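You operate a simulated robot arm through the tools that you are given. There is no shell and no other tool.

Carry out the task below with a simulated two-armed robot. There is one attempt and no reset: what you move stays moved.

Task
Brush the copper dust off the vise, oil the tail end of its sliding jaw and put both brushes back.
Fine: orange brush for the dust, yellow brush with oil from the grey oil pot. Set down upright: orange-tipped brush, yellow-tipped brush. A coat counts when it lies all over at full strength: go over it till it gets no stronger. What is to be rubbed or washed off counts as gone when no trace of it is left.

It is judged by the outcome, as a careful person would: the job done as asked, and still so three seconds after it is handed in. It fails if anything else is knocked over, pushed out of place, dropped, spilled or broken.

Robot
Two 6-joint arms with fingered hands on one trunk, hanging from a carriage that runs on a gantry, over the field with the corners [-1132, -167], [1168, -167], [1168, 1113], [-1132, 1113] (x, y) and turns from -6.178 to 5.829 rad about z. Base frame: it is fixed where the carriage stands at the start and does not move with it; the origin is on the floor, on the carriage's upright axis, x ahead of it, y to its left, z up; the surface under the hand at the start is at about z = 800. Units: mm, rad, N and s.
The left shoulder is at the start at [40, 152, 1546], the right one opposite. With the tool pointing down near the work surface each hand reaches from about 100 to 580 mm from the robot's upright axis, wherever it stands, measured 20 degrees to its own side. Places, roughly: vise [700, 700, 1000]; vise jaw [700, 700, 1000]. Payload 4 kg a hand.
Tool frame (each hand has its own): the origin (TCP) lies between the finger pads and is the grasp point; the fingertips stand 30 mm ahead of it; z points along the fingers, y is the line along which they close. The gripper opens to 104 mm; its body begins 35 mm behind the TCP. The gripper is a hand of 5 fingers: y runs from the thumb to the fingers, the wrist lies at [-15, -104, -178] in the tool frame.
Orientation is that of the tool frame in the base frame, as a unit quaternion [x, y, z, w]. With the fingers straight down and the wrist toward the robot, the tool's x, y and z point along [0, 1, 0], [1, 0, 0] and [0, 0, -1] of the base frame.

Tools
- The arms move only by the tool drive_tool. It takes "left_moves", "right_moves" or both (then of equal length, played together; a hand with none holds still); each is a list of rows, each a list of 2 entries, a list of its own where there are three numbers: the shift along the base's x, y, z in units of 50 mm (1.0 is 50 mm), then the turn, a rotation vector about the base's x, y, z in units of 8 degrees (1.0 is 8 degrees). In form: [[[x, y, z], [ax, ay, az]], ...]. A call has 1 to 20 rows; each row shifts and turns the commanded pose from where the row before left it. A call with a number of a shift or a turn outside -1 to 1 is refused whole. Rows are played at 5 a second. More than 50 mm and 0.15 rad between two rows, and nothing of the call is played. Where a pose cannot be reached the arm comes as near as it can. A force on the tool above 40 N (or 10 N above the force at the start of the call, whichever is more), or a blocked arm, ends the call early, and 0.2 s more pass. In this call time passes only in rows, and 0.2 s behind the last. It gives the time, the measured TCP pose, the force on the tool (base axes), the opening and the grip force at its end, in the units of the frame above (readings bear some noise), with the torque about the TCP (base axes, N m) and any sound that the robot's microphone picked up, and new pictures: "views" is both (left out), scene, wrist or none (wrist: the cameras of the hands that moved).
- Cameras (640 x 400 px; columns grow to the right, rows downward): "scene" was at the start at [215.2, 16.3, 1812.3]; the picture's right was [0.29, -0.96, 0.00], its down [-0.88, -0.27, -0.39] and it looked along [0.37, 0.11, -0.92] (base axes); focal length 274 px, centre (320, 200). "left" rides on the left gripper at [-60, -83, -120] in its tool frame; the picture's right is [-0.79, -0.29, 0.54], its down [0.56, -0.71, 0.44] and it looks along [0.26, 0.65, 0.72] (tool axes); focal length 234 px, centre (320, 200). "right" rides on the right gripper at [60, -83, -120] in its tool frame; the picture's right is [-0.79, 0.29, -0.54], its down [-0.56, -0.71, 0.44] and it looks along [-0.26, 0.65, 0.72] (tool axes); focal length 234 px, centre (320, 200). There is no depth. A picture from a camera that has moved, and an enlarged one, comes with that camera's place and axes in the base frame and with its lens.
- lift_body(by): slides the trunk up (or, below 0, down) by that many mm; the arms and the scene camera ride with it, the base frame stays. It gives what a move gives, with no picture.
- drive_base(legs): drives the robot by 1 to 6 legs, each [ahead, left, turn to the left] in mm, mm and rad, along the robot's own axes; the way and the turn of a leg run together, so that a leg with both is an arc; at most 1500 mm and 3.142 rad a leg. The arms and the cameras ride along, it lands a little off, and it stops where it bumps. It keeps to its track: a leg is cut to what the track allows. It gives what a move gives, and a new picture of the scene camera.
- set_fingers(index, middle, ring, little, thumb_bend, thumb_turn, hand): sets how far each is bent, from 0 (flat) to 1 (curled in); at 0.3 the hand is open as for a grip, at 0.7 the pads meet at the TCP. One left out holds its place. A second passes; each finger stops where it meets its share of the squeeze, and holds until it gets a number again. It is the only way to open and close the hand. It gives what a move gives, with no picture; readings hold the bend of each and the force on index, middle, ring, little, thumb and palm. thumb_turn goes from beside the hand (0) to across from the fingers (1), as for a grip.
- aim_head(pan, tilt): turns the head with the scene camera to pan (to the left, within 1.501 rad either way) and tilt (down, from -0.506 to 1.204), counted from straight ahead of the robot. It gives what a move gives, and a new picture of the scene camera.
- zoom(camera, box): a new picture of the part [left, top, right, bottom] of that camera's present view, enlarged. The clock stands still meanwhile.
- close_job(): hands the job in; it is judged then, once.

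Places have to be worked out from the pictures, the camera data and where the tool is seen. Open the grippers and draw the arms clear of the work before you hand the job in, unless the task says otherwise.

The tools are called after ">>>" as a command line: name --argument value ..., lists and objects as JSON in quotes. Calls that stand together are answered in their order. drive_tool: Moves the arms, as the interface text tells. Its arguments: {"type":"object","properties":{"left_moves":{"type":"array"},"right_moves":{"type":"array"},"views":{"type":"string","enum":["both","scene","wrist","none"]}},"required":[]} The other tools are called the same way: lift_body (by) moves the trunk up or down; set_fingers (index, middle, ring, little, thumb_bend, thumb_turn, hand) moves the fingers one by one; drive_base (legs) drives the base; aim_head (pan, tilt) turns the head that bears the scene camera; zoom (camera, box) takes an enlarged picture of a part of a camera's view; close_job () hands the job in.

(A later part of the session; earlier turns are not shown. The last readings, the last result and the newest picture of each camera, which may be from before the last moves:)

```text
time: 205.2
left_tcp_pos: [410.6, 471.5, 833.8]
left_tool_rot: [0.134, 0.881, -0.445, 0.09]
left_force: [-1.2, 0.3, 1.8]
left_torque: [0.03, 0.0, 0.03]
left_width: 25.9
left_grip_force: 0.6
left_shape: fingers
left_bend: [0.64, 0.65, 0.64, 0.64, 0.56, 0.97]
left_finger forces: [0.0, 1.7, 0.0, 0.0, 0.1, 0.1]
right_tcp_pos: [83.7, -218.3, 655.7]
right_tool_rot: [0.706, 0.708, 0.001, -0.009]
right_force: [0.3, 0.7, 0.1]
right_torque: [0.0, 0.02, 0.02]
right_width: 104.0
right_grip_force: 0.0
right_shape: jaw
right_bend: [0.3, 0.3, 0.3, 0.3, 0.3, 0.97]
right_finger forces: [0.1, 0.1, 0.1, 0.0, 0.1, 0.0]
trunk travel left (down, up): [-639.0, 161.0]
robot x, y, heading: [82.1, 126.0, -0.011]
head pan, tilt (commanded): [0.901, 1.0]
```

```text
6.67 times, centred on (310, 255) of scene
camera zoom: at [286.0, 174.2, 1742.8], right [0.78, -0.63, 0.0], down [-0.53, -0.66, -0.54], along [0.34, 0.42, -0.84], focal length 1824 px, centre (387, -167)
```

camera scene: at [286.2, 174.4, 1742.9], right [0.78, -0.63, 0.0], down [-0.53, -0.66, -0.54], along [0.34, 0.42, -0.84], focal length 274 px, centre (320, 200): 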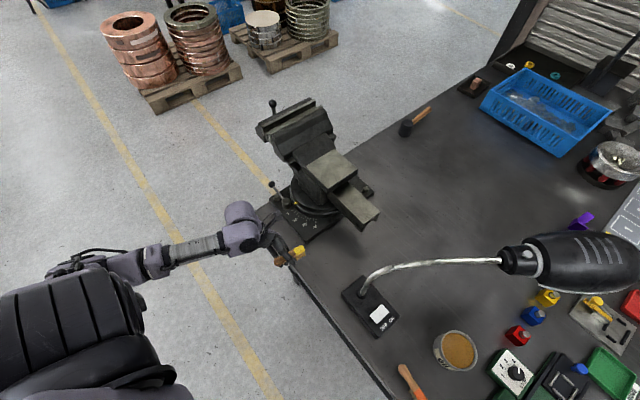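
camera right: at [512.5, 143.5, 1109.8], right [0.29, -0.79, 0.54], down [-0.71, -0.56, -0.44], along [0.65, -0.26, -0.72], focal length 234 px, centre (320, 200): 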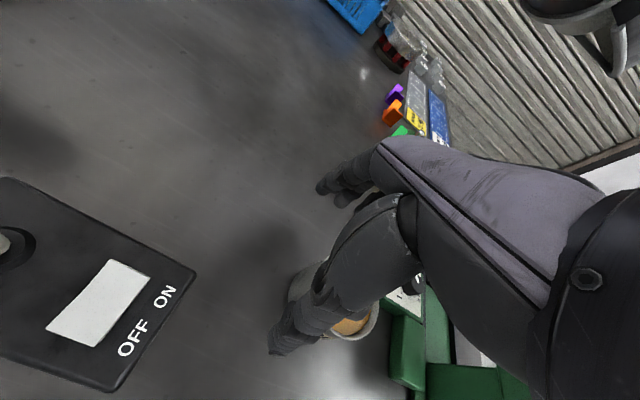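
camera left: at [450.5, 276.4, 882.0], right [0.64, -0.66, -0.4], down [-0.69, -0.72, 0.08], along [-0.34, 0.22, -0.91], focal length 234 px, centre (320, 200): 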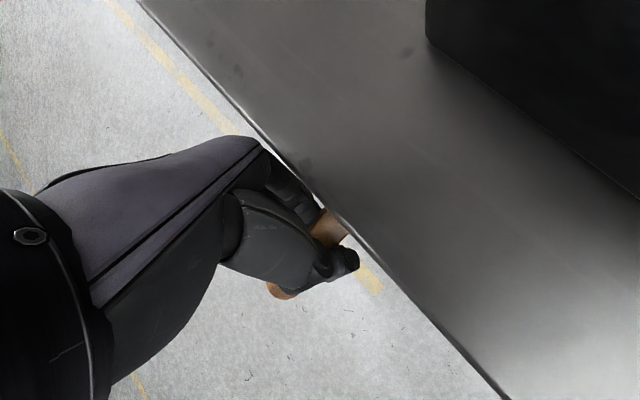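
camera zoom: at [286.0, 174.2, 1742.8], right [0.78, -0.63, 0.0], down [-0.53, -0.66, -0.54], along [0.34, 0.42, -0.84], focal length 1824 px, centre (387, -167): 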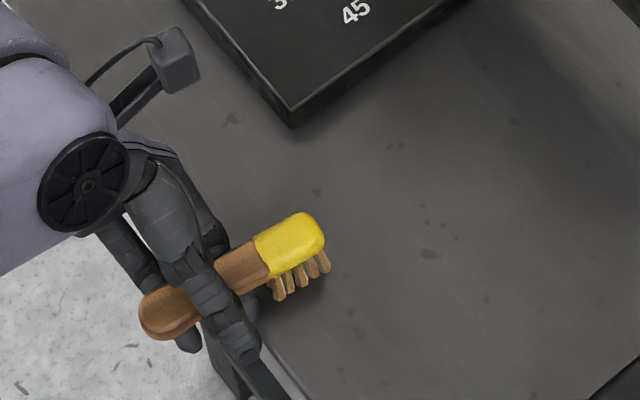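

The brush stands free. Now I rotate the hand around the handle to the good 32° tilt, level in pitch, keeping the fingers loosely around it.

>>> drive_tool --left_moves '[[[0.028, 0.012, 0.043], [0.7, 0.385, 0.076]], [[0.028, 0.012, 0.043], [0.7, 0.385, 0.076]], [[0.028, 0.012, 0.043], [0.7, 0.385, 0.076]], [[0.028, 0.012, 0.043], [0.7, 0.385, 0.076]]]' --views "none"

>>> zoom --camera "left" --box '[240, 120, 440, 300]'

>>> zoom --camera "scene" --box '[280, 225, 340, 285]'

```text
time: 206.2
left_tcp_pos: [415.2, 471.8, 840.5]
left_tool_rot: [0.083, 0.957, -0.276, -0.024]
left_force: [-0.3, 0.6, -0.2]
left_torque: [0.02, -0.01, 0.01]
left_width: 26.2
left_grip_force: 0.0
left_shape: fingers
left_bend: [0.64, 0.64, 0.64, 0.64, 0.56, 0.97]
left_finger forces: [0.0, 0.0, 0.0, 0.1, 0.0, 0.1]
right_tcp_pos: [84.1, -216.8, 657.9]
right_tool_rot: [0.707, 0.708, 0.001, -0.009]
right_force: [0.4, 0.7, 0.2]
right_torque: [0.0, -0.01, -0.02]
right_width: 103.9
right_grip_force: 0.1
right_shape: jaw
right_bend: [0.3, 0.3, 0.3, 0.3, 0.3, 0.97]
right_finger forces: [0.0, 0.0, 0.0, 0.0, 0.1, 0.0]
trunk travel left (down, up): [-639.0, 161.0]
robot x, y, heading: [84.0, 117.6, -0.011]
head pan, tilt (commanded): [0.901, 1.0]
```

```text
2.22 times, centred on (340, 210) of left
camera zoom: at [473.4, 455.4, 986.8], right [0.69, -0.66, -0.31], down [-0.69, -0.72, 0.01], along [-0.23, 0.21, -0.95], focal length 520 px, centre (276, 178)
```

zoom: 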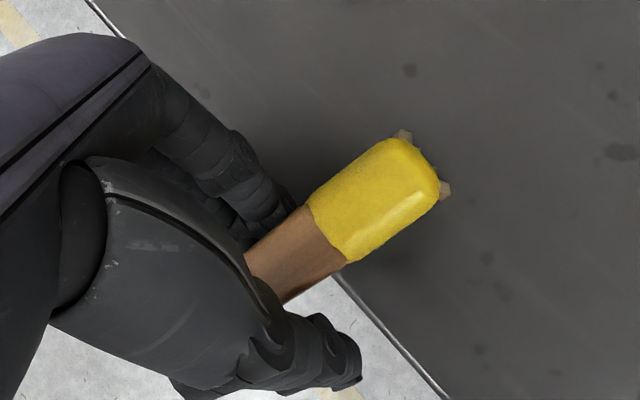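

```text
6.67 times, centred on (310, 255) of scene
camera zoom: at [286.2, 174.0, 1742.9], right [0.78, -0.63, 0.0], down [-0.53, -0.66, -0.54], along [0.34, 0.42, -0.84], focal length 1824 px, centre (387, -167)
```

zoom: 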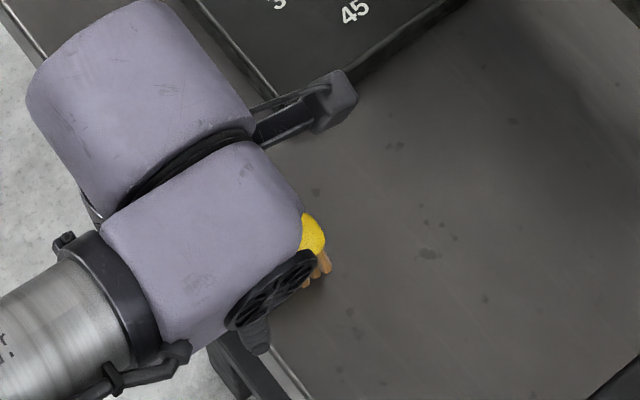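

The view matches the earlier good pre-grip pose exactly. I close in stages.

>>> set_fingers --hand "left" --index 0.68 --middle 0.68 --ring 0.68 --little 0.68 --thumb_bend 0.65

>>> set_fingers --hand "left" --index 0.76 --middle 0.76 --ring 0.76 --little 0.76 --thumb_bend 0.75

>>> zoom --camera "left" --box '[240, 120, 440, 300]'

```text
time: 207.2
left_tcp_pos: [415.2, 473.5, 840.8]
left_tool_rot: [0.083, 0.958, -0.275, -0.024]
left_force: [-0.4, 0.8, 0.2]
left_torque: [0.01, -0.02, 0.02]
left_width: 14.6
left_grip_force: 1.8
left_shape: fingers
left_bend: [0.67, 0.68, 0.68, 0.68, 0.63, 0.97]
left_finger forces: [1.8, 0.0, 0.0, 0.1, 1.9, 0.1]
right_tcp_pos: [85.2, -216.9, 657.8]
right_tool_rot: [0.707, 0.707, 0.002, -0.009]
right_force: [0.2, 0.0, -0.1]
right_torque: [0.04, 0.0, 0.01]
right_width: 103.9
right_grip_force: 0.1
right_shape: jaw
right_bend: [0.3, 0.3, 0.3, 0.3, 0.3, 0.97]
right_finger forces: [0.0, 0.0, 0.0, 0.1, 0.0, 0.0]
trunk travel left (down, up): [-639.0, 161.0]
robot x, y, heading: [80.7, 120.6, -0.011]
head pan, tilt (commanded): [0.901, 1.0]
```

```text
time: 208.2
left_tcp_pos: [415.8, 472.6, 841.9]
left_tool_rot: [0.084, 0.958, -0.275, -0.024]
left_force: [1.0, -1.3, 4.2]
left_torque: [-0.16, -0.27, -0.11]
left_width: 4.5
left_grip_force: 19.6
left_shape: fingers
left_bend: [0.75, 0.75, 0.75, 0.75, 0.67, 0.95]
left_finger forces: [5.2, 3.7, 5.0, 4.5, 20.2, 0.0]
right_tcp_pos: [83.7, -217.1, 657.2]
right_tool_rot: [0.706, 0.708, 0.001, -0.009]
right_force: [0.2, 0.4, -0.4]
right_torque: [0.01, 0.0, -0.03]
right_width: 104.1
right_grip_force: 0.0
right_shape: jaw
right_bend: [0.3, 0.3, 0.3, 0.3, 0.3, 0.97]
right_finger forces: [0.0, 0.0, 0.1, 0.0, 0.1, 0.2]
trunk travel left (down, up): [-639.0, 161.0]
robot x, y, heading: [83.3, 121.9, -0.011]
head pan, tilt (commanded): [0.901, 1.0]
```

```text
2.22 times, centred on (340, 210) of left
camera zoom: at [473.5, 455.7, 987.0], right [0.69, -0.66, -0.31], down [-0.69, -0.72, 0.01], along [-0.22, 0.21, -0.95], focal length 520 px, centre (276, 178)
```

zoom: 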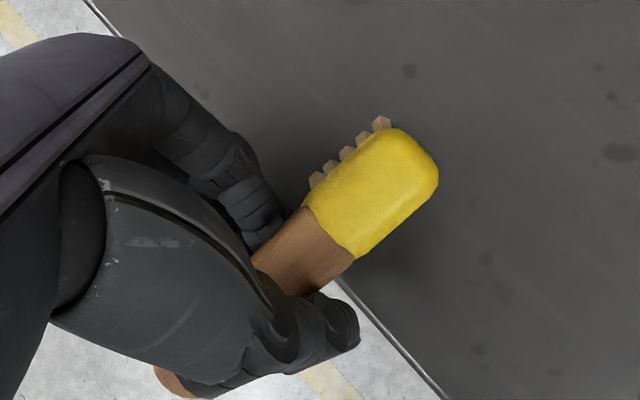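

A solid, even grip again (20 N). I tighten slightly while it is still supported.

>>> set_fingers --hand "left" --index 0.775 --middle 0.775 --ring 0.775 --little 0.775 --thumb_bend 0.77

>>> drive_tool --left_moves '[[[0, 0, 0.1], [0, 0, 0]], [[0, 0, 0.5], [0, 0, 0]], [[0, 0, 0.8], [0, 0, 0]]]' --views "none"

>>> zoom --camera "left" --box '[240, 140, 400, 280]'

```text
time: 209.2
left_tcp_pos: [414.7, 472.1, 841.4]
left_tool_rot: [0.082, 0.957, -0.276, -0.023]
left_force: [-0.5, -2.0, 4.5]
left_torque: [-0.11, -0.18, -0.1]
left_width: 3.4
left_grip_force: 22.2
left_shape: fingers
left_bend: [0.76, 0.76, 0.76, 0.77, 0.68, 0.94]
left_finger forces: [5.9, 4.1, 5.0, 7.3, 22.3, 0.0]
right_tcp_pos: [84.9, -216.2, 657.8]
right_tool_rot: [0.706, 0.708, 0.002, -0.009]
right_force: [0.1, -0.7, 0.2]
right_torque: [0.0, -0.02, -0.01]
right_width: 104.0
right_grip_force: 0.0
right_shape: jaw
right_bend: [0.3, 0.3, 0.3, 0.3, 0.3, 0.97]
right_finger forces: [0.0, 0.1, 0.1, 0.1, 0.0, 0.0]
trunk travel left (down, up): [-639.0, 161.0]
robot x, y, heading: [83.0, 124.1, -0.013]
head pan, tilt (commanded): [0.901, 1.0]
```

```text
time: 210.0
left_tcp_pos: [414.8, 473.4, 910.7]
left_tool_rot: [0.082, 0.958, -0.275, -0.024]
left_force: [-0.3, 0.2, -1.5]
left_torque: [0.02, 0.02, -0.01]
left_width: 3.1
left_grip_force: 22.3
left_shape: fingers
left_bend: [0.76, 0.76, 0.76, 0.77, 0.69, 0.93]
left_finger forces: [10.7, 3.9, 3.6, 5.8, 19.9, 0.1]
right_tcp_pos: [84.0, -215.3, 656.9]
right_tool_rot: [0.707, 0.708, 0.001, -0.008]
right_force: [-0.1, -0.2, 0.4]
right_torque: [0.01, 0.01, -0.01]
right_width: 103.8
right_grip_force: 0.0
right_shape: jaw
right_bend: [0.3, 0.3, 0.3, 0.3, 0.3, 0.97]
right_finger forces: [0.1, 0.0, 0.0, 0.0, 0.0, 0.0]
trunk travel left (down, up): [-639.0, 161.0]
robot x, y, heading: [84.7, 120.5, -0.009]
head pan, tilt (commanded): [0.901, 1.0]
```

```text
2.86 times, centred on (320, 210) of left
camera zoom: at [472.6, 456.0, 1056.9], right [0.69, -0.66, -0.31], down [-0.69, -0.72, 0.01], along [-0.22, 0.21, -0.95], focal length 669 px, centre (320, 171)
```

zoom: 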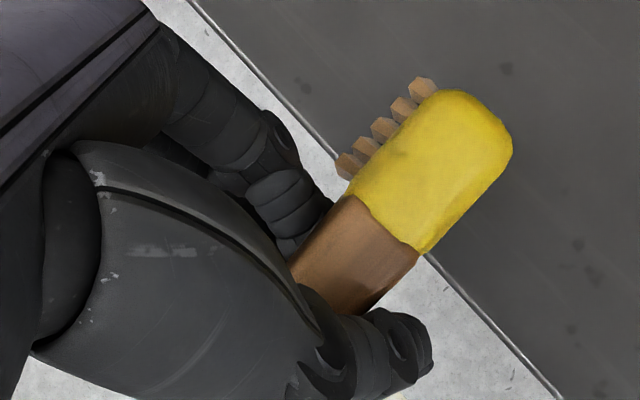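

The brush is firmly held, upright, and the bench shows no mark. For the bar I want the head pointing +y with the hand beyond its tail end. I raise the trunk and rotate the hand in free space.

>>> lift_body --by 161

>>> drive_tool --left_moves '[[[-0.5, 0, 0.3], [0, 0, 0.95]], [[-0.5, 0, 0.3], [0, 0, 0.95]], [[-0.3, 0, 0.2], [0, 0, 0.95]], [[0, 0, 0], [0, 0, 0.95]], [[0, 0, 0], [0, 0, 0.95]], [[0, 0, 0], [0, 0, 0.95]], [[0, 0, 0], [0, 0, 0.95]], [[0, 0, 0], [0, 0, 0.95]], [[0, 0, 0], [0, 0, 0.95]]]' --views "none"

```text
time: 211.9
left_tcp_pos: [414.8, 473.4, 1072.2]
left_tool_rot: [0.083, 0.957, -0.276, -0.024]
left_force: [0.7, 0.2, -0.9]
left_torque: [0.01, 0.04, 0.0]
left_width: 3.0
left_grip_force: 21.9
left_shape: fingers
left_bend: [0.76, 0.76, 0.76, 0.77, 0.69, 0.93]
left_finger forces: [10.7, 3.9, 3.6, 5.8, 20.0, 0.0]
right_tcp_pos: [84.2, -217.0, 818.7]
right_tool_rot: [0.706, 0.708, 0.001, -0.009]
right_force: [0.1, -0.6, 0.1]
right_torque: [-0.02, -0.02, 0.0]
right_width: 103.9
right_grip_force: 0.1
right_shape: jaw
right_bend: [0.3, 0.3, 0.3, 0.3, 0.3, 0.97]
right_finger forces: [0.0, 0.1, 0.0, 0.0, 0.0, 0.0]
trunk travel left (down, up): [-800.0, 0.0]
robot x, y, heading: [84.1, 121.6, -0.008]
head pan, tilt (commanded): [0.901, 1.0]
```

```text
time: 213.9
left_tcp_pos: [348.1, 472.7, 1111.4]
left_tool_rot: [-0.47, 0.838, -0.241, 0.135]
left_force: [0.7, -0.5, -1.9]
left_torque: [0.02, 0.0, 0.03]
left_width: 3.2
left_grip_force: 21.9
left_shape: fingers
left_bend: [0.76, 0.76, 0.76, 0.77, 0.69, 0.93]
left_finger forces: [11.2, 3.9, 3.5, 5.5, 19.9, 0.1]
right_tcp_pos: [83.2, -216.9, 818.5]
right_tool_rot: [0.706, 0.708, 0.002, -0.009]
right_force: [-0.6, 0.0, 0.3]
right_torque: [0.01, 0.03, -0.01]
right_width: 104.1
right_grip_force: 0.1
right_shape: jaw
right_bend: [0.3, 0.3, 0.3, 0.3, 0.3, 0.97]
right_finger forces: [0.0, 0.0, 0.1, 0.0, 0.0, 0.0]
trunk travel left (down, up): [-800.0, 0.0]
robot x, y, heading: [86.8, 120.3, -0.012]
head pan, tilt (commanded): [0.901, 1.0]
```

>>> drive_tool --left_moves '[[[0, 0, 0], [0, 0, 0.95]], [[0, 0, 0], [0, 0, 0.95]], [[0, 0, 0], [0, 0, 0.5]]]' --views "scene"

>>> zoom --camera "left" --box '[200, 80, 480, 320]'

```text
time: 214.7
left_tcp_pos: [353.1, 456.9, 1105.4]
left_tool_rot: [-0.601, 0.75, -0.213, 0.175]
left_force: [0.8, 0.4, -0.7]
left_torque: [-0.04, 0.0, 0.02]
left_width: 2.8
left_grip_force: 21.8
left_shape: fingers
left_bend: [0.76, 0.76, 0.76, 0.77, 0.69, 0.93]
left_finger forces: [11.5, 3.8, 3.5, 5.4, 19.9, 0.0]
left hand out of reach, approached as far as the arm can: row 3
right_tcp_pos: [83.9, -217.4, 818.2]
right_tool_rot: [0.706, 0.708, 0.001, -0.009]
right_force: [0.0, -0.3, 0.3]
right_torque: [-0.01, -0.02, -0.01]
right_width: 103.9
right_grip_force: 0.1
right_shape: jaw
right_bend: [0.3, 0.3, 0.3, 0.3, 0.3, 0.97]
right_finger forces: [0.1, 0.1, 0.1, 0.0, 0.1, 0.0]
trunk travel left (down, up): [-800.0, 0.0]
robot x, y, heading: [83.4, 118.9, -0.008]
head pan, tilt (commanded): [0.901, 1.0]
camera scene: at [286.1, 174.1, 1903.9], right [0.78, -0.63, 0.0], down [-0.53, -0.66, -0.54], along [0.34, 0.42, -0.84], focal length 274 px, centre (320, 200)
```

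scene: 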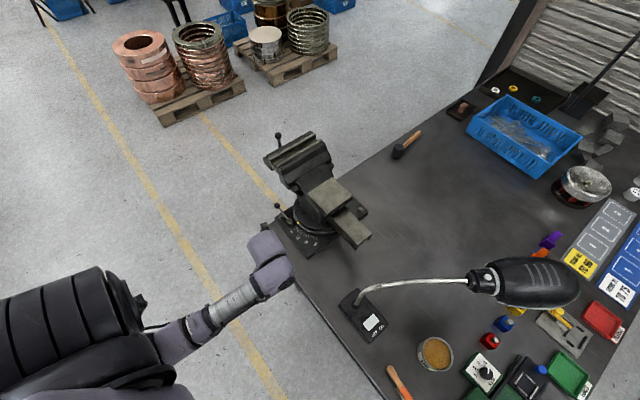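

```text
1.67 times, centred on (340, 200) of left
camera zoom: at [373.9, 513.4, 1251.2], right [0.69, 0.65, -0.3], down [0.69, -0.73, 0.0], along [-0.22, -0.21, -0.95], focal length 390 px, centre (287, 200)
```

zoom: 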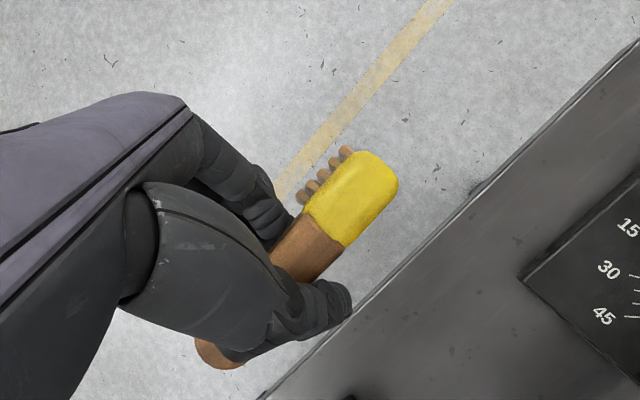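

The limit relative to the robot is about 77°, so I turn the robot itself by +0.3 rad to get the head pointing straight +y.

>>> drive_tool --left_moves '[[[0, 0, 0], [0, 0, -0.6]]]' --views "none"

>>> drive_base --legs '[[0, 0, 0.3]]'

>>> drive_tool --left_moves '[[[0.95, -0.09, 0], [0, 0, 0]], [[0.95, -0.09, 0], [0, 0, 0]], [[0.95, -0.09, 0], [0, 0, 0]], [[0.95, -0.09, 0], [0, 0, 0]]]' --views "none"

```text
time: 215.1
left_tcp_pos: [353.9, 457.7, 1105.8]
left_tool_rot: [-0.571, 0.773, -0.222, 0.165]
left_force: [0.1, 0.7, -1.0]
left_torque: [-0.02, -0.01, 0.0]
left_width: 2.7
left_grip_force: 22.0
left_shape: fingers
left_bend: [0.76, 0.76, 0.76, 0.77, 0.69, 0.93]
left_finger forces: [11.4, 3.9, 3.5, 5.2, 19.8, 0.1]
right_tcp_pos: [83.3, -216.5, 818.1]
right_tool_rot: [0.707, 0.708, 0.002, -0.009]
right_force: [0.5, 0.3, 0.6]
right_torque: [-0.01, 0.05, -0.01]
right_width: 103.8
right_grip_force: 0.1
right_shape: jaw
right_bend: [0.3, 0.3, 0.3, 0.3, 0.3, 0.97]
right_finger forces: [0.0, 0.0, 0.0, 0.1, 0.0, 0.0]
trunk travel left (down, up): [-800.0, 0.0]
robot x, y, heading: [79.5, 121.9, -0.011]
head pan, tilt (commanded): [0.901, 1.0]
```

```text
time: 216.4
left_tcp_pos: [242.6, 523.8, 1106.1]
left_tool_rot: [0.68, -0.679, 0.196, -0.196]
left_force: [0.2, 0.0, -1.8]
left_torque: [-0.07, 0.02, 0.0]
left_width: 2.9
left_grip_force: 21.6
left_shape: fingers
left_bend: [0.76, 0.76, 0.76, 0.77, 0.69, 0.93]
left_finger forces: [11.6, 3.9, 3.5, 5.3, 19.8, 0.1]
right_tcp_pos: [183.9, -200.3, 817.8]
right_tool_rot: [0.593, 0.806, -0.001, -0.009]
right_force: [0.3, 0.8, -1.3]
right_torque: [0.02, 0.01, -0.04]
right_width: 103.9
right_grip_force: 0.0
right_shape: jaw
right_bend: [0.3, 0.3, 0.3, 0.3, 0.3, 0.97]
right_finger forces: [0.0, 0.0, 0.1, 0.1, 0.0, 0.0]
trunk travel left (down, up): [-800.0, 0.0]
robot x, y, heading: [81.7, 118.9, 0.288]
head pan, tilt (commanded): [0.901, 1.0]
camera scene: at [261.2, 232.3, 1903.8], right [0.93, -0.37, 0.0], down [-0.31, -0.78, -0.54], along [0.2, 0.5, -0.84], focal length 274 px, centre (320, 200)
```

scene: 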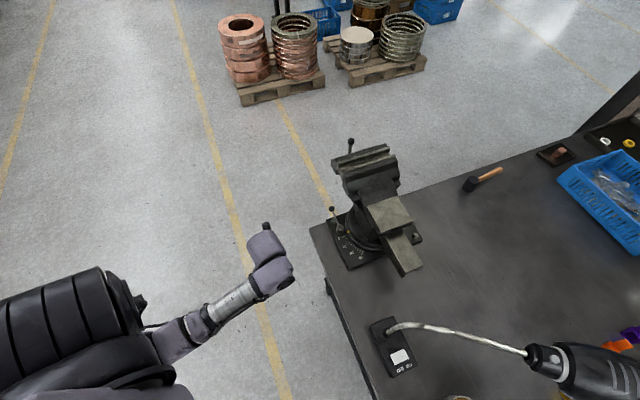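

```text
time: 217.4
left_tcp_pos: [432.1, 503.7, 1107.5]
left_tool_rot: [0.681, -0.679, 0.194, -0.196]
left_force: [-0.5, -0.1, -1.5]
left_torque: [-0.06, -0.03, -0.02]
left_width: 2.7
left_grip_force: 21.2
left_shape: fingers
left_bend: [0.76, 0.76, 0.76, 0.77, 0.69, 0.93]
left_finger forces: [11.6, 3.8, 3.5, 5.1, 19.7, 0.1]
right_tcp_pos: [185.2, -201.0, 818.3]
right_tool_rot: [0.592, 0.806, 0.001, -0.008]
right_force: [-0.3, 0.9, 0.1]
right_torque: [0.01, 0.01, -0.02]
right_width: 103.8
right_grip_force: 0.1
right_shape: jaw
right_bend: [0.3, 0.3, 0.3, 0.3, 0.3, 0.97]
right_finger forces: [0.0, 0.0, 0.0, 0.0, 0.0, 0.0]
trunk travel left (down, up): [-800.0, 0.0]
robot x, y, heading: [81.5, 123.6, 0.296]
head pan, tilt (commanded): [0.901, 1.0]
```

The head now points exactly +y with the fingers toward −x. Before driving closer I raise the parked right hand so it cannot touch the bench edge.

>>> drive_tool --right_moves '[[[0, 0, 0.9], [0, 0, 0]], [[0, 0, 0.9], [0, 0, 0]], [[0, 0, 0.9], [0, 0, 0]], [[0, 0, 0.9], [0, 0, 0]]]' --views "none"

```text
time: 218.4
left_tcp_pos: [431.8, 504.8, 1106.3]
left_tool_rot: [0.68, -0.679, 0.196, -0.195]
left_force: [0.1, -0.6, 0.4]
left_torque: [-0.02, -0.01, -0.01]
left_width: 2.7
left_grip_force: 22.0
left_shape: fingers
left_bend: [0.76, 0.76, 0.76, 0.77, 0.69, 0.93]
left_finger forces: [11.7, 3.9, 3.5, 5.1, 19.7, 0.1]
right_tcp_pos: [183.4, -202.1, 997.2]
right_tool_rot: [0.592, 0.806, -0.001, -0.008]
right_force: [0.4, 0.3, -0.2]
right_torque: [-0.05, 0.0, 0.0]
right_width: 103.9
right_grip_force: 0.1
right_shape: jaw
right_bend: [0.3, 0.3, 0.3, 0.3, 0.3, 0.97]
right_finger forces: [0.0, 0.0, 0.0, 0.0, 0.1, 0.1]
right hand out of reach, approached as far as the arm can: row 1, 3
trunk travel left (down, up): [-800.0, 0.0]
robot x, y, heading: [85.8, 123.4, 0.3]
head pan, tilt (commanded): [0.901, 1.0]
```

>>> drive_base --legs '[[136, -109, 0]]'

>>> aim_head --pan 0.55 --tilt 1.05

>>> zoom --camera "scene" --box '[240, 120, 400, 260]'

>>> zoom --camera "left" --box '[200, 80, 480, 320]'

```text
time: 219.9
left_tcp_pos: [593.8, 441.3, 1106.6]
left_tool_rot: [0.681, -0.678, 0.195, -0.195]
left_force: [0.2, 0.4, -1.2]
left_torque: [-0.03, 0.03, 0.02]
left_width: 2.7
left_grip_force: 21.8
left_shape: fingers
left_bend: [0.76, 0.76, 0.76, 0.77, 0.69, 0.93]
left_finger forces: [11.8, 4.0, 3.4, 5.0, 19.7, 0.0]
right_tcp_pos: [348.7, -265.1, 998.3]
right_tool_rot: [0.592, 0.806, 0.0, -0.009]
right_force: [0.0, 0.2, 1.1]
right_torque: [0.0, 0.03, -0.02]
right_width: 103.6
right_grip_force: 0.0
right_shape: jaw
right_bend: [0.3, 0.3, 0.3, 0.3, 0.3, 0.97]
right_finger forces: [0.0, 0.0, 0.0, 0.0, 0.1, 0.0]
trunk travel left (down, up): [-800.0, 0.0]
robot x, y, heading: [246.5, 54.7, 0.298]
head pan, tilt (commanded): [0.901, 1.0]
camera scene: at [424.1, 168.9, 1903.8], right [0.93, -0.37, 0.0], down [-0.31, -0.78, -0.54], along [0.2, 0.5, -0.84], focal length 274 px, centre (320, 200)
```

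scene: 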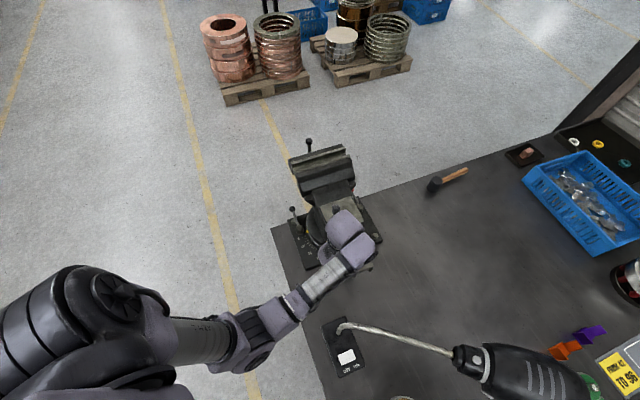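

```text
time: 220.8
left_tcp_pos: [593.7, 441.0, 1106.1]
left_tool_rot: [0.681, -0.678, 0.195, -0.196]
left_force: [-0.6, -0.5, -0.5]
left_torque: [-0.02, -0.02, 0.0]
left_width: 2.4
left_grip_force: 21.9
left_shape: fingers
left_bend: [0.76, 0.76, 0.76, 0.77, 0.69, 0.93]
left_finger forces: [11.7, 3.9, 3.5, 5.0, 19.7, 0.1]
right_tcp_pos: [348.8, -264.6, 996.7]
right_tool_rot: [0.592, 0.806, 0.0, -0.01]
right_force: [0.0, -0.3, 0.1]
right_torque: [0.02, 0.03, 0.01]
right_width: 104.1
right_grip_force: 0.1
right_shape: jaw
right_bend: [0.3, 0.3, 0.3, 0.3, 0.3, 0.97]
right_finger forces: [0.0, 0.0, 0.1, 0.0, 0.0, 0.0]
trunk travel left (down, up): [-800.0, 0.0]
robot x, y, heading: [245.9, 61.8, 0.297]
head pan, tilt (commanded): [0.55, 1.051]
camera scene: at [442.6, 153.8, 1900.4], right [0.75, -0.66, 0.0], down [-0.57, -0.65, -0.5], along [0.33, 0.37, -0.87], focal length 274 px, centre (320, 200)
```

scene: 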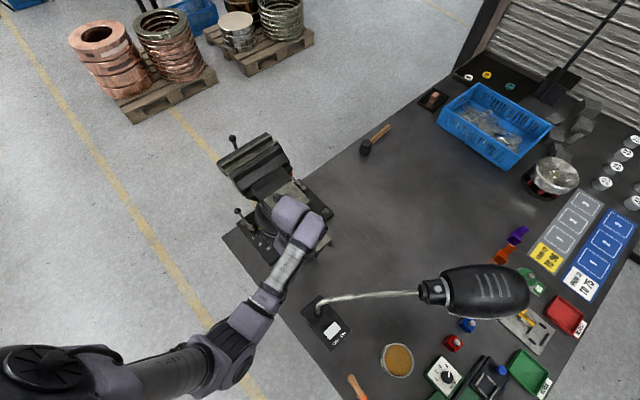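

```text
2.86 times, centred on (320, 190) of scene
camera zoom: at [442.6, 153.8, 1900.4], right [0.75, -0.66, 0.0], down [-0.57, -0.65, -0.5], along [0.33, 0.37, -0.87], focal length 782 px, centre (320, 229)
```

zoom: 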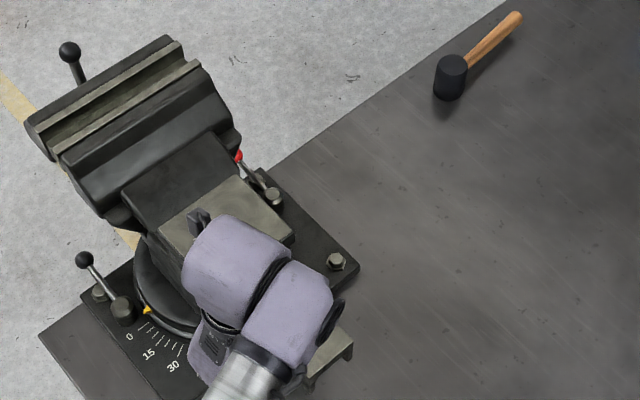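

```text
1.67 times, centred on (340, 200) of left
camera zoom: at [600.2, 501.6, 1252.1], right [0.53, 0.79, -0.31], down [0.83, -0.55, 0.01], along [-0.16, -0.26, -0.95], focal length 390 px, centre (287, 200)
```

zoom: 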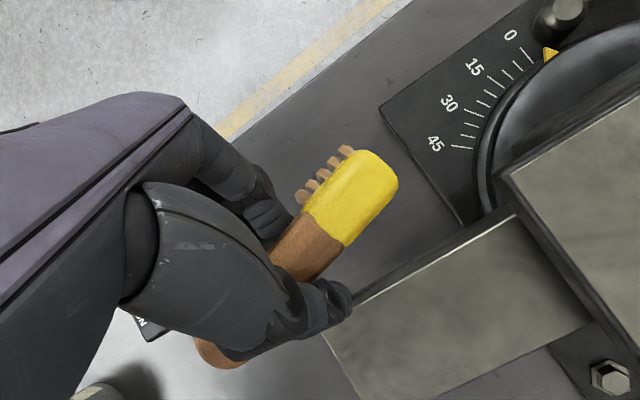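

The wrist camera shows the bar and anvil clearly. The bristles sit at about TCP + (−16, +35, −42), skewed 11° with a slight lean. I correct the skew and part of the lean while moving over the middle of the bar, still 70 mm above it.

>>> drive_tool --left_moves '[[[0.8, -0.18, 0], [0, -0.3, -0.72]], [[0.8, -0.18, 0], [0, -0.3, -0.72]]]' --views "wrist"

>>> zoom --camera "left" --box '[220, 100, 460, 300]'

>>> zoom --camera "scene" --box '[270, 180, 370, 260]'

```text
time: 221.4
left_tcp_pos: [675.9, 422.7, 1104.9]
left_tool_rot: [-0.6, 0.735, -0.242, 0.204]
left_force: [-0.3, -0.4, -0.5]
left_torque: [-0.05, -0.02, 0.0]
left_width: 2.5
left_grip_force: 22.0
left_shape: fingers
left_bend: [0.76, 0.76, 0.76, 0.77, 0.69, 0.93]
left_finger forces: [11.7, 3.8, 3.5, 5.1, 19.6, 0.1]
right_tcp_pos: [347.7, -265.5, 996.8]
right_tool_rot: [0.591, 0.807, 0.001, -0.009]
right_force: [-0.3, 0.2, 0.9]
right_torque: [-0.03, -0.01, 0.03]
right_width: 103.7
right_grip_force: 0.0
right_shape: jaw
right_bend: [0.3, 0.3, 0.3, 0.3, 0.3, 0.97]
right_finger forces: [0.0, 0.0, 0.1, 0.0, 0.0, 0.0]
trunk travel left (down, up): [-800.0, 0.0]
robot x, y, heading: [245.8, 57.7, 0.299]
head pan, tilt (commanded): [0.55, 1.051]
camera left: at [682.0, 481.8, 1251.2], right [0.7, 0.67, -0.25], down [0.7, -0.71, 0.07], along [-0.13, -0.23, -0.96], focal length 234 px, centre (320, 200)
```

left: 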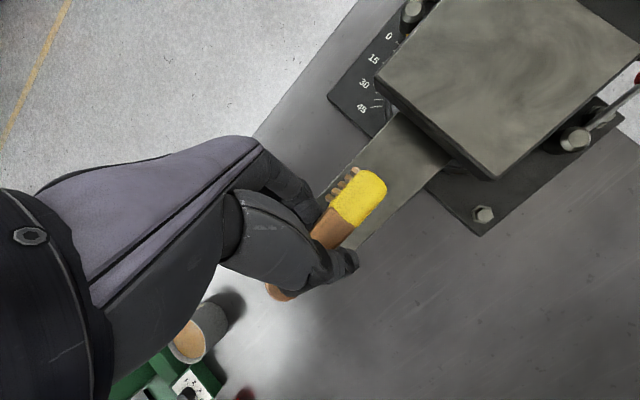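

```text
2.00 times, centred on (340, 200) of left
camera zoom: at [682.0, 481.8, 1251.2], right [0.7, 0.67, -0.25], down [0.7, -0.71, 0.07], along [-0.13, -0.23, -0.96], focal length 468 px, centre (280, 200)
```

zoom: 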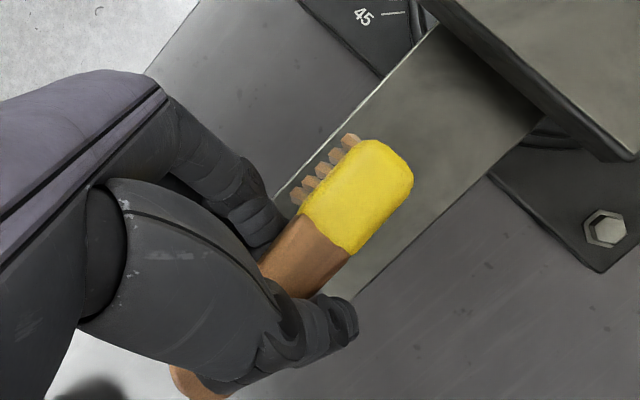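

```text
5.00 times, centred on (320, 220) of scene
camera zoom: at [442.7, 153.8, 1900.4], right [0.75, -0.66, 0.0], down [-0.58, -0.65, -0.5], along [0.33, 0.37, -0.87], focal length 1368 px, centre (320, 100)
```

zoom: 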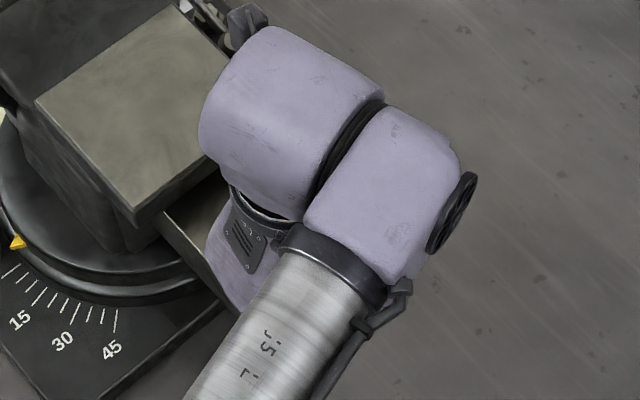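

The brush is parallel to the bar and centred over it at about (670, 459). I lower to contact on the bar (expected near TCP 1032).

>>> drive_tool --left_moves '[[[0, 0, -0.7], [0, 0, 0]], [[0, 0, -0.4], [0, 0, 0]], [[0, 0, -0.14], [0, 0, 0]]]' --views "none"

>>> drive_tool --left_moves '[[[0, 0, -0.08], [0, 0, 0]]]' --views "none"

>>> drive_tool --left_moves '[[[0, 0, -0.05], [0, 0, 0]]]' --views "none"

```text
time: 222.2
left_tcp_pos: [674.6, 422.3, 1043.5]
left_tool_rot: [-0.601, 0.734, -0.242, 0.204]
left_force: [0.6, 1.0, -2.1]
left_torque: [0.0, 0.0, -0.01]
left_width: 2.4
left_grip_force: 21.7
left_shape: fingers
left_bend: [0.76, 0.76, 0.76, 0.77, 0.69, 0.93]
left_finger forces: [11.7, 3.8, 3.4, 5.1, 19.6, 0.0]
right_tcp_pos: [347.0, -265.8, 997.4]
right_tool_rot: [0.592, 0.806, -0.001, -0.009]
right_force: [0.5, -0.4, 0.0]
right_torque: [0.0, 0.01, -0.01]
right_width: 104.0
right_grip_force: 0.0
right_shape: jaw
right_bend: [0.3, 0.3, 0.3, 0.3, 0.3, 0.97]
right_finger forces: [0.0, 0.0, 0.0, 0.0, 0.0, 0.1]
trunk travel left (down, up): [-800.0, 0.0]
robot x, y, heading: [246.8, 59.0, 0.298]
head pan, tilt (commanded): [0.55, 1.051]
```

```text
time: 222.6
left_tcp_pos: [675.3, 423.0, 1040.0]
left_tool_rot: [-0.601, 0.734, -0.242, 0.203]
left_force: [0.0, 1.0, -1.3]
left_torque: [-0.07, 0.01, 0.0]
left_width: 2.3
left_grip_force: 22.3
left_shape: fingers
left_bend: [0.76, 0.76, 0.76, 0.77, 0.69, 0.93]
left_finger forces: [11.6, 3.8, 3.5, 5.1, 19.6, 0.1]
right_tcp_pos: [347.7, -265.7, 997.4]
right_tool_rot: [0.591, 0.806, 0.0, -0.009]
right_force: [0.6, 0.4, 0.0]
right_torque: [-0.02, -0.02, -0.03]
right_width: 103.8
right_grip_force: 0.0
right_shape: jaw
right_bend: [0.3, 0.3, 0.3, 0.3, 0.3, 0.97]
right_finger forces: [0.0, 0.1, 0.0, 0.0, 0.0, 0.1]
trunk travel left (down, up): [-800.0, 0.0]
robot x, y, heading: [245.2, 59.0, 0.301]
head pan, tilt (commanded): [0.55, 1.051]
```

```text
time: 223.0
left_tcp_pos: [674.1, 423.6, 1038.4]
left_tool_rot: [-0.601, 0.734, -0.243, 0.203]
left_force: [0.0, -0.1, -1.3]
left_torque: [-0.03, -0.04, -0.02]
left_width: 2.6
left_grip_force: 21.9
left_shape: fingers
left_bend: [0.76, 0.76, 0.76, 0.77, 0.69, 0.93]
left_finger forces: [11.6, 3.8, 3.4, 5.1, 19.6, 0.0]
right_tcp_pos: [347.5, -265.2, 997.2]
right_tool_rot: [0.592, 0.806, -0.001, -0.009]
right_force: [0.8, 0.2, -0.6]
right_torque: [-0.02, -0.01, 0.01]
right_width: 104.0
right_grip_force: 0.0
right_shape: jaw
right_bend: [0.3, 0.3, 0.3, 0.3, 0.3, 0.97]
right_finger forces: [0.0, 0.1, 0.0, 0.0, 0.1, 0.0]
trunk travel left (down, up): [-800.0, 0.0]
robot x, y, heading: [247.2, 57.4, 0.296]
head pan, tilt (commanded): [0.55, 1.051]
```

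>>> drive_tool --left_moves '[[[0, 0, -0.06], [0, 0, 0]]]' --views "none"

>>> drive_tool --left_moves '[[[0, 0, -0.06], [0, 0, 0]]]' --views "none"

>>> zoom --camera "left" --box '[220, 100, 460, 300]'

```text
time: 223.4
left_tcp_pos: [674.3, 423.4, 1035.7]
left_tool_rot: [-0.601, 0.734, -0.242, 0.203]
left_force: [0.1, -0.1, -1.2]
left_torque: [-0.01, 0.02, 0.0]
left_width: 2.8
left_grip_force: 22.4
left_shape: fingers
left_bend: [0.76, 0.76, 0.76, 0.77, 0.69, 0.93]
left_finger forces: [11.6, 3.8, 3.4, 5.1, 19.6, 0.0]
right_tcp_pos: [347.9, -264.9, 998.2]
right_tool_rot: [0.592, 0.806, 0.0, -0.009]
right_force: [-0.4, -0.1, 0.3]
right_torque: [-0.03, 0.0, 0.0]
right_width: 104.1
right_grip_force: 0.0
right_shape: jaw
right_bend: [0.3, 0.3, 0.3, 0.3, 0.3, 0.97]
right_finger forces: [0.1, 0.0, 0.0, 0.0, 0.0, 0.0]
trunk travel left (down, up): [-800.0, 0.0]
robot x, y, heading: [246.7, 55.8, 0.296]
head pan, tilt (commanded): [0.55, 1.051]
```

```text
time: 223.8
left_tcp_pos: [673.6, 422.6, 1032.5]
left_tool_rot: [-0.601, 0.734, -0.242, 0.204]
left_force: [-0.3, -0.2, -0.5]
left_torque: [0.01, 0.0, 0.03]
left_width: 2.5
left_grip_force: 21.3
left_shape: fingers
left_bend: [0.76, 0.76, 0.76, 0.77, 0.69, 0.93]
left_finger forces: [11.3, 3.8, 3.5, 5.3, 19.8, 0.0]
right_tcp_pos: [347.7, -265.7, 998.1]
right_tool_rot: [0.592, 0.806, -0.001, -0.009]
right_force: [0.7, 0.3, -0.3]
right_torque: [-0.02, 0.02, -0.01]
right_width: 104.0
right_grip_force: 0.1
right_shape: jaw
right_bend: [0.3, 0.3, 0.3, 0.3, 0.3, 0.97]
right_finger forces: [0.0, 0.1, 0.0, 0.1, 0.0, 0.0]
trunk travel left (down, up): [-800.0, 0.0]
robot x, y, heading: [248.7, 56.6, 0.297]
head pan, tilt (commanded): [0.55, 1.051]
```

```text
2.00 times, centred on (340, 200) of left
camera zoom: at [680.5, 482.4, 1178.5], right [0.7, 0.67, -0.25], down [0.7, -0.71, 0.07], along [-0.13, -0.23, -0.96], focal length 468 px, centre (280, 200)
```

zoom: 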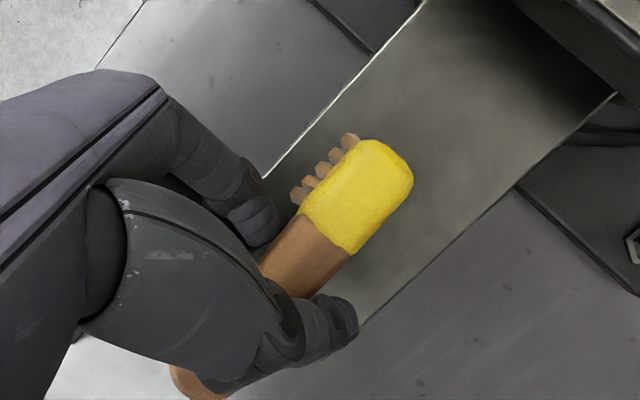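

Contact is just beginning at TCP 1032. I press 2 mm and make a gentle first stroke toward the tail end and back.

>>> drive_tool --left_moves '[[[0, 0, -0.05], [0, 0, 0]]]' --views "none"

>>> drive_tool --left_moves '[[[0, -0.25, 0], [0, 0, 0]], [[0, -0.25, 0], [0, 0, 0]], [[0, -0.25, 0], [0, 0, 0]], [[0, -0.25, 0], [0, 0, 0]], [[0, 0.25, 0], [0, 0, 0]], [[0, 0.25, 0], [0, 0, 0]], [[0, 0.25, 0], [0, 0, 0]], [[0, 0.25, 0], [0, 0, 0]]]' --views "none"

>>> zoom --camera "left" --box '[220, 100, 460, 300]'

```text
time: 224.2
left_tcp_pos: [675.2, 423.8, 1029.0]
left_tool_rot: [-0.601, 0.734, -0.242, 0.204]
left_force: [0.1, -1.2, 5.4]
left_torque: [0.25, -0.08, 0.01]
left_width: 2.6
left_grip_force: 22.5
left_shape: fingers
left_bend: [0.76, 0.76, 0.76, 0.77, 0.69, 0.93]
left_finger forces: [8.8, 4.2, 4.8, 5.3, 21.4, 0.0]
right_tcp_pos: [348.4, -265.3, 997.7]
right_tool_rot: [0.591, 0.807, 0.0, -0.009]
right_force: [-0.8, 0.1, -0.2]
right_torque: [0.01, 0.01, -0.01]
right_width: 104.0
right_grip_force: 0.1
right_shape: jaw
right_bend: [0.3, 0.3, 0.3, 0.3, 0.3, 0.97]
right_finger forces: [0.1, 0.0, 0.1, 0.0, 0.0, 0.1]
trunk travel left (down, up): [-800.0, 0.0]
robot x, y, heading: [246.5, 61.4, 0.298]
head pan, tilt (commanded): [0.55, 1.051]
```

```text
time: 226.0
left_tcp_pos: [672.9, 424.1, 1029.3]
left_tool_rot: [-0.601, 0.734, -0.241, 0.205]
left_force: [0.9, -0.2, 2.8]
left_torque: [0.21, -0.03, -0.01]
left_width: 2.0
left_grip_force: 21.8
left_shape: fingers
left_bend: [0.76, 0.76, 0.76, 0.77, 0.69, 0.93]
left_finger forces: [9.2, 4.0, 4.2, 5.0, 21.0, 0.1]
right_tcp_pos: [349.5, -265.4, 996.5]
right_tool_rot: [0.591, 0.806, 0.001, -0.009]
right_force: [-0.3, 0.1, 0.1]
right_torque: [0.0, 0.02, 0.04]
right_width: 104.3
right_grip_force: 0.1
right_shape: jaw
right_bend: [0.3, 0.3, 0.3, 0.3, 0.3, 0.97]
right_finger forces: [0.0, 0.0, 0.0, 0.1, 0.1, 0.0]
trunk travel left (down, up): [-800.0, 0.0]
robot x, y, heading: [244.0, 56.1, 0.301]
head pan, tilt (commanded): [0.55, 1.051]
```

```text
2.00 times, centred on (340, 200) of left
camera zoom: at [679.4, 483.3, 1175.5], right [0.7, 0.67, -0.25], down [0.7, -0.71, 0.07], along [-0.13, -0.23, -0.96], focal length 468 px, centre (280, 200)
```

zoom: 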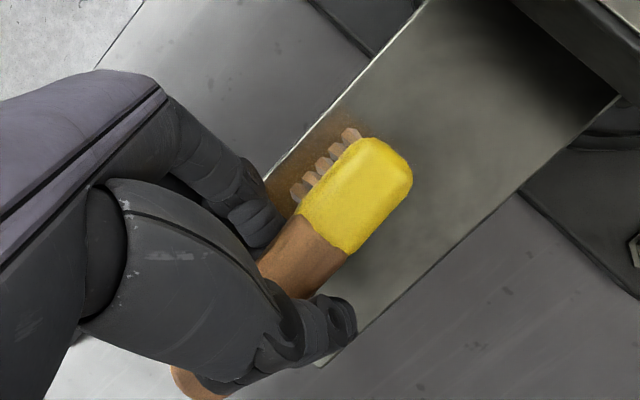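

Oil is going on and the grip is steady. I work this lane along the whole length: up to the anvil, then back to the tail end.

>>> drive_tool --left_moves '[[[0, 0.35, 0], [0, 0, 0]], [[0, 0.35, 0], [0, 0, 0]], [[0, 0.35, 0], [0, 0, 0]], [[0, -0.35, 0], [0, 0, 0]], [[0, -0.35, 0], [0, 0, 0]], [[0, -0.35, 0], [0, 0, 0]], [[0, -0.35, 0], [0, 0, 0]], [[0, -0.35, 0], [0, 0, 0]], [[0, -0.35, 0], [0, 0, 0]], [[0, 0.35, 0], [0, 0, 0]], [[0, 0.35, 0], [0, 0, 0]], [[0, 0.35, 0], [0, 0, 0]]]' --views "none"

>>> zoom --camera "left" --box '[220, 60, 500, 300]'

```text
time: 228.6
left_tcp_pos: [674.1, 423.0, 1029.2]
left_tool_rot: [-0.601, 0.734, -0.242, 0.204]
left_force: [0.1, 0.0, 2.1]
left_torque: [0.14, -0.02, -0.01]
left_width: 1.8
left_grip_force: 21.9
left_shape: fingers
left_bend: [0.76, 0.76, 0.76, 0.77, 0.69, 0.93]
left_finger forces: [10.1, 3.9, 4.3, 5.2, 20.4, 0.1]
right_tcp_pos: [348.3, -263.5, 997.1]
right_tool_rot: [0.591, 0.807, 0.0, -0.009]
right_force: [-0.1, -0.1, 1.1]
right_torque: [-0.02, 0.02, -0.02]
right_width: 103.9
right_grip_force: 0.0
right_shape: jaw
right_bend: [0.3, 0.3, 0.3, 0.3, 0.3, 0.97]
right_finger forces: [0.1, 0.1, 0.0, 0.0, 0.1, 0.0]
trunk travel left (down, up): [-800.0, 0.0]
robot x, y, heading: [244.1, 59.5, 0.296]
head pan, tilt (commanded): [0.55, 1.051]
```

```text
1.67 times, centred on (360, 180) of left
camera zoom: at [680.3, 482.3, 1176.0], right [0.7, 0.67, -0.25], down [0.7, -0.71, 0.07], along [-0.13, -0.23, -0.96], focal length 390 px, centre (253, 233)
```

zoom: 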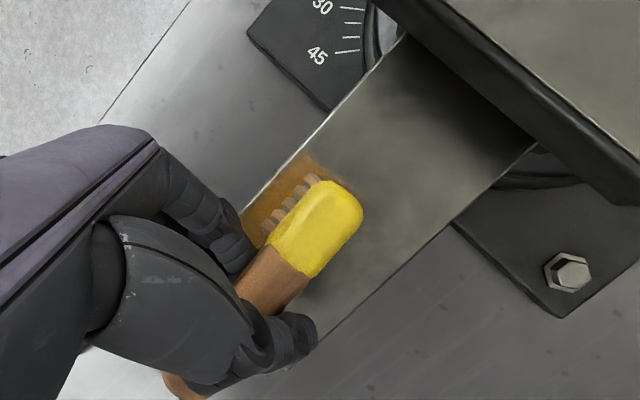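

The oil takes only on the tail-end part of the bar (about y < 480), so that is the area to coat. Now I shift to the far side of the bar and stroke there.

>>> drive_tool --left_moves '[[[0.2, 0, 0], [0, 0, 0]], [[0.2, 0, 0], [0, 0, 0]], [[0, -0.35, 0], [0, 0, 0]], [[0, -0.35, 0], [0, 0, 0]], [[0, -0.35, 0], [0, 0, 0]], [[0, 0.35, 0], [0, 0, 0]], [[0, 0.35, 0], [0, 0, 0]], [[0, 0.35, 0], [0, 0, 0]], [[0.2, 0, 0], [0, 0, 0]], [[0, -0.35, 0], [0, 0, 0]], [[0, -0.35, 0], [0, 0, 0]], [[0, -0.35, 0], [0, 0, 0]], [[0, 0.35, 0], [0, 0, 0]], [[0, 0.35, 0], [0, 0, 0]], [[0, 0.35, 0], [0, 0, 0]]]' --views "none"

>>> zoom --camera "left" --box '[220, 60, 500, 300]'

```text
time: 231.8
left_tcp_pos: [704.3, 423.6, 1029.8]
left_tool_rot: [-0.601, 0.734, -0.241, 0.204]
left_force: [0.1, -0.3, 2.7]
left_torque: [0.16, -0.08, 0.0]
left_width: 1.3
left_grip_force: 22.2
left_shape: fingers
left_bend: [0.76, 0.76, 0.76, 0.77, 0.7, 0.93]
left_finger forces: [9.9, 3.9, 4.5, 5.2, 20.6, 0.1]
right_tcp_pos: [348.5, -265.0, 997.2]
right_tool_rot: [0.591, 0.807, 0.0, -0.01]
right_force: [0.1, -0.7, -0.3]
right_torque: [-0.01, -0.01, 0.0]
right_width: 104.0
right_grip_force: 0.0
right_shape: jaw
right_bend: [0.3, 0.3, 0.3, 0.3, 0.3, 0.97]
right_finger forces: [0.0, 0.0, 0.0, 0.1, 0.1, 0.0]
trunk travel left (down, up): [-800.0, 0.0]
robot x, y, heading: [244.0, 59.8, 0.3]
head pan, tilt (commanded): [0.55, 1.051]
```

```text
1.67 times, centred on (360, 180) of left
camera zoom: at [709.1, 482.7, 1175.7], right [0.7, 0.67, -0.25], down [0.7, -0.71, 0.07], along [-0.13, -0.23, -0.96], focal length 390 px, centre (253, 233)
```

zoom: 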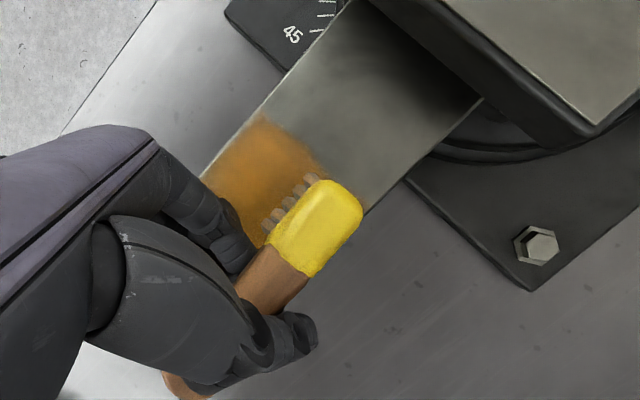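

Coverage is building well; the target area is y ≈ 394–484 across the bar's width. I go on with more passes: the far edge, then back across to the near side.

>>> drive_tool --left_moves '[[[0.14, 0, 0], [0, 0, 0]], [[0, -0.4, 0], [0, 0, 0]], [[0, -0.4, 0], [0, 0, 0]], [[0, -0.4, 0], [0, 0, 0]], [[0, 0.4, 0], [0, 0, 0]], [[0, 0.4, 0], [0, 0, 0]], [[0, 0.4, 0], [0, 0, 0]], [[-0.4, 0, 0], [0, 0, 0]], [[0, -0.4, 0], [0, 0, 0]], [[0, -0.4, 0], [0, 0, 0]], [[0, -0.4, 0], [0, 0, 0]], [[0, 0.4, 0], [0, 0, 0]], [[0, 0.4, 0], [0, 0, 0]], [[0, 0.4, 0], [0, 0, 0]]]' --views "none"

>>> zoom --camera "left" --box '[220, 60, 500, 300]'

```text
time: 234.8
left_tcp_pos: [689.0, 424.3, 1031.0]
left_tool_rot: [-0.601, 0.734, -0.241, 0.205]
left_force: [-0.5, 0.4, 0.5]
left_torque: [0.1, -0.01, 0.02]
left_width: 1.6
left_grip_force: 22.0
left_shape: fingers
left_bend: [0.76, 0.76, 0.76, 0.77, 0.7, 0.93]
left_finger forces: [11.2, 3.8, 4.0, 4.8, 19.7, 0.0]
right_tcp_pos: [348.2, -266.1, 997.7]
right_tool_rot: [0.592, 0.806, 0.0, -0.009]
right_force: [0.1, -0.8, -0.1]
right_torque: [0.0, 0.0, -0.02]
right_width: 103.9
right_grip_force: 0.0
right_shape: jaw
right_bend: [0.3, 0.3, 0.3, 0.3, 0.3, 0.97]
right_finger forces: [0.1, 0.0, 0.1, 0.1, 0.0, 0.0]
trunk travel left (down, up): [-800.0, 0.0]
robot x, y, heading: [245.4, 56.4, 0.296]
head pan, tilt (commanded): [0.55, 1.051]
```

```text
1.67 times, centred on (360, 180) of left
camera zoom: at [696.2, 483.0, 1176.6], right [0.7, 0.67, -0.25], down [0.7, -0.71, 0.07], along [-0.13, -0.23, -0.96], focal length 390 px, centre (253, 233)
```

zoom: 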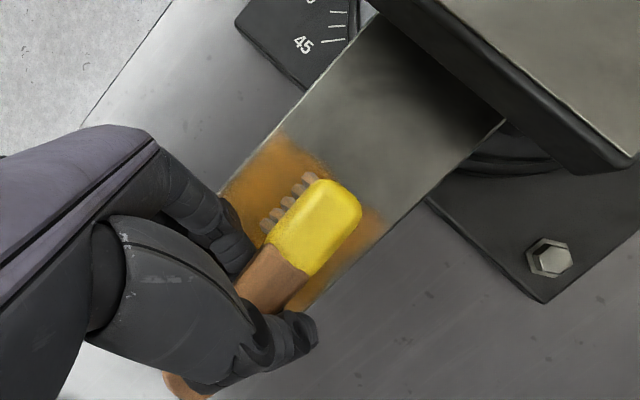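

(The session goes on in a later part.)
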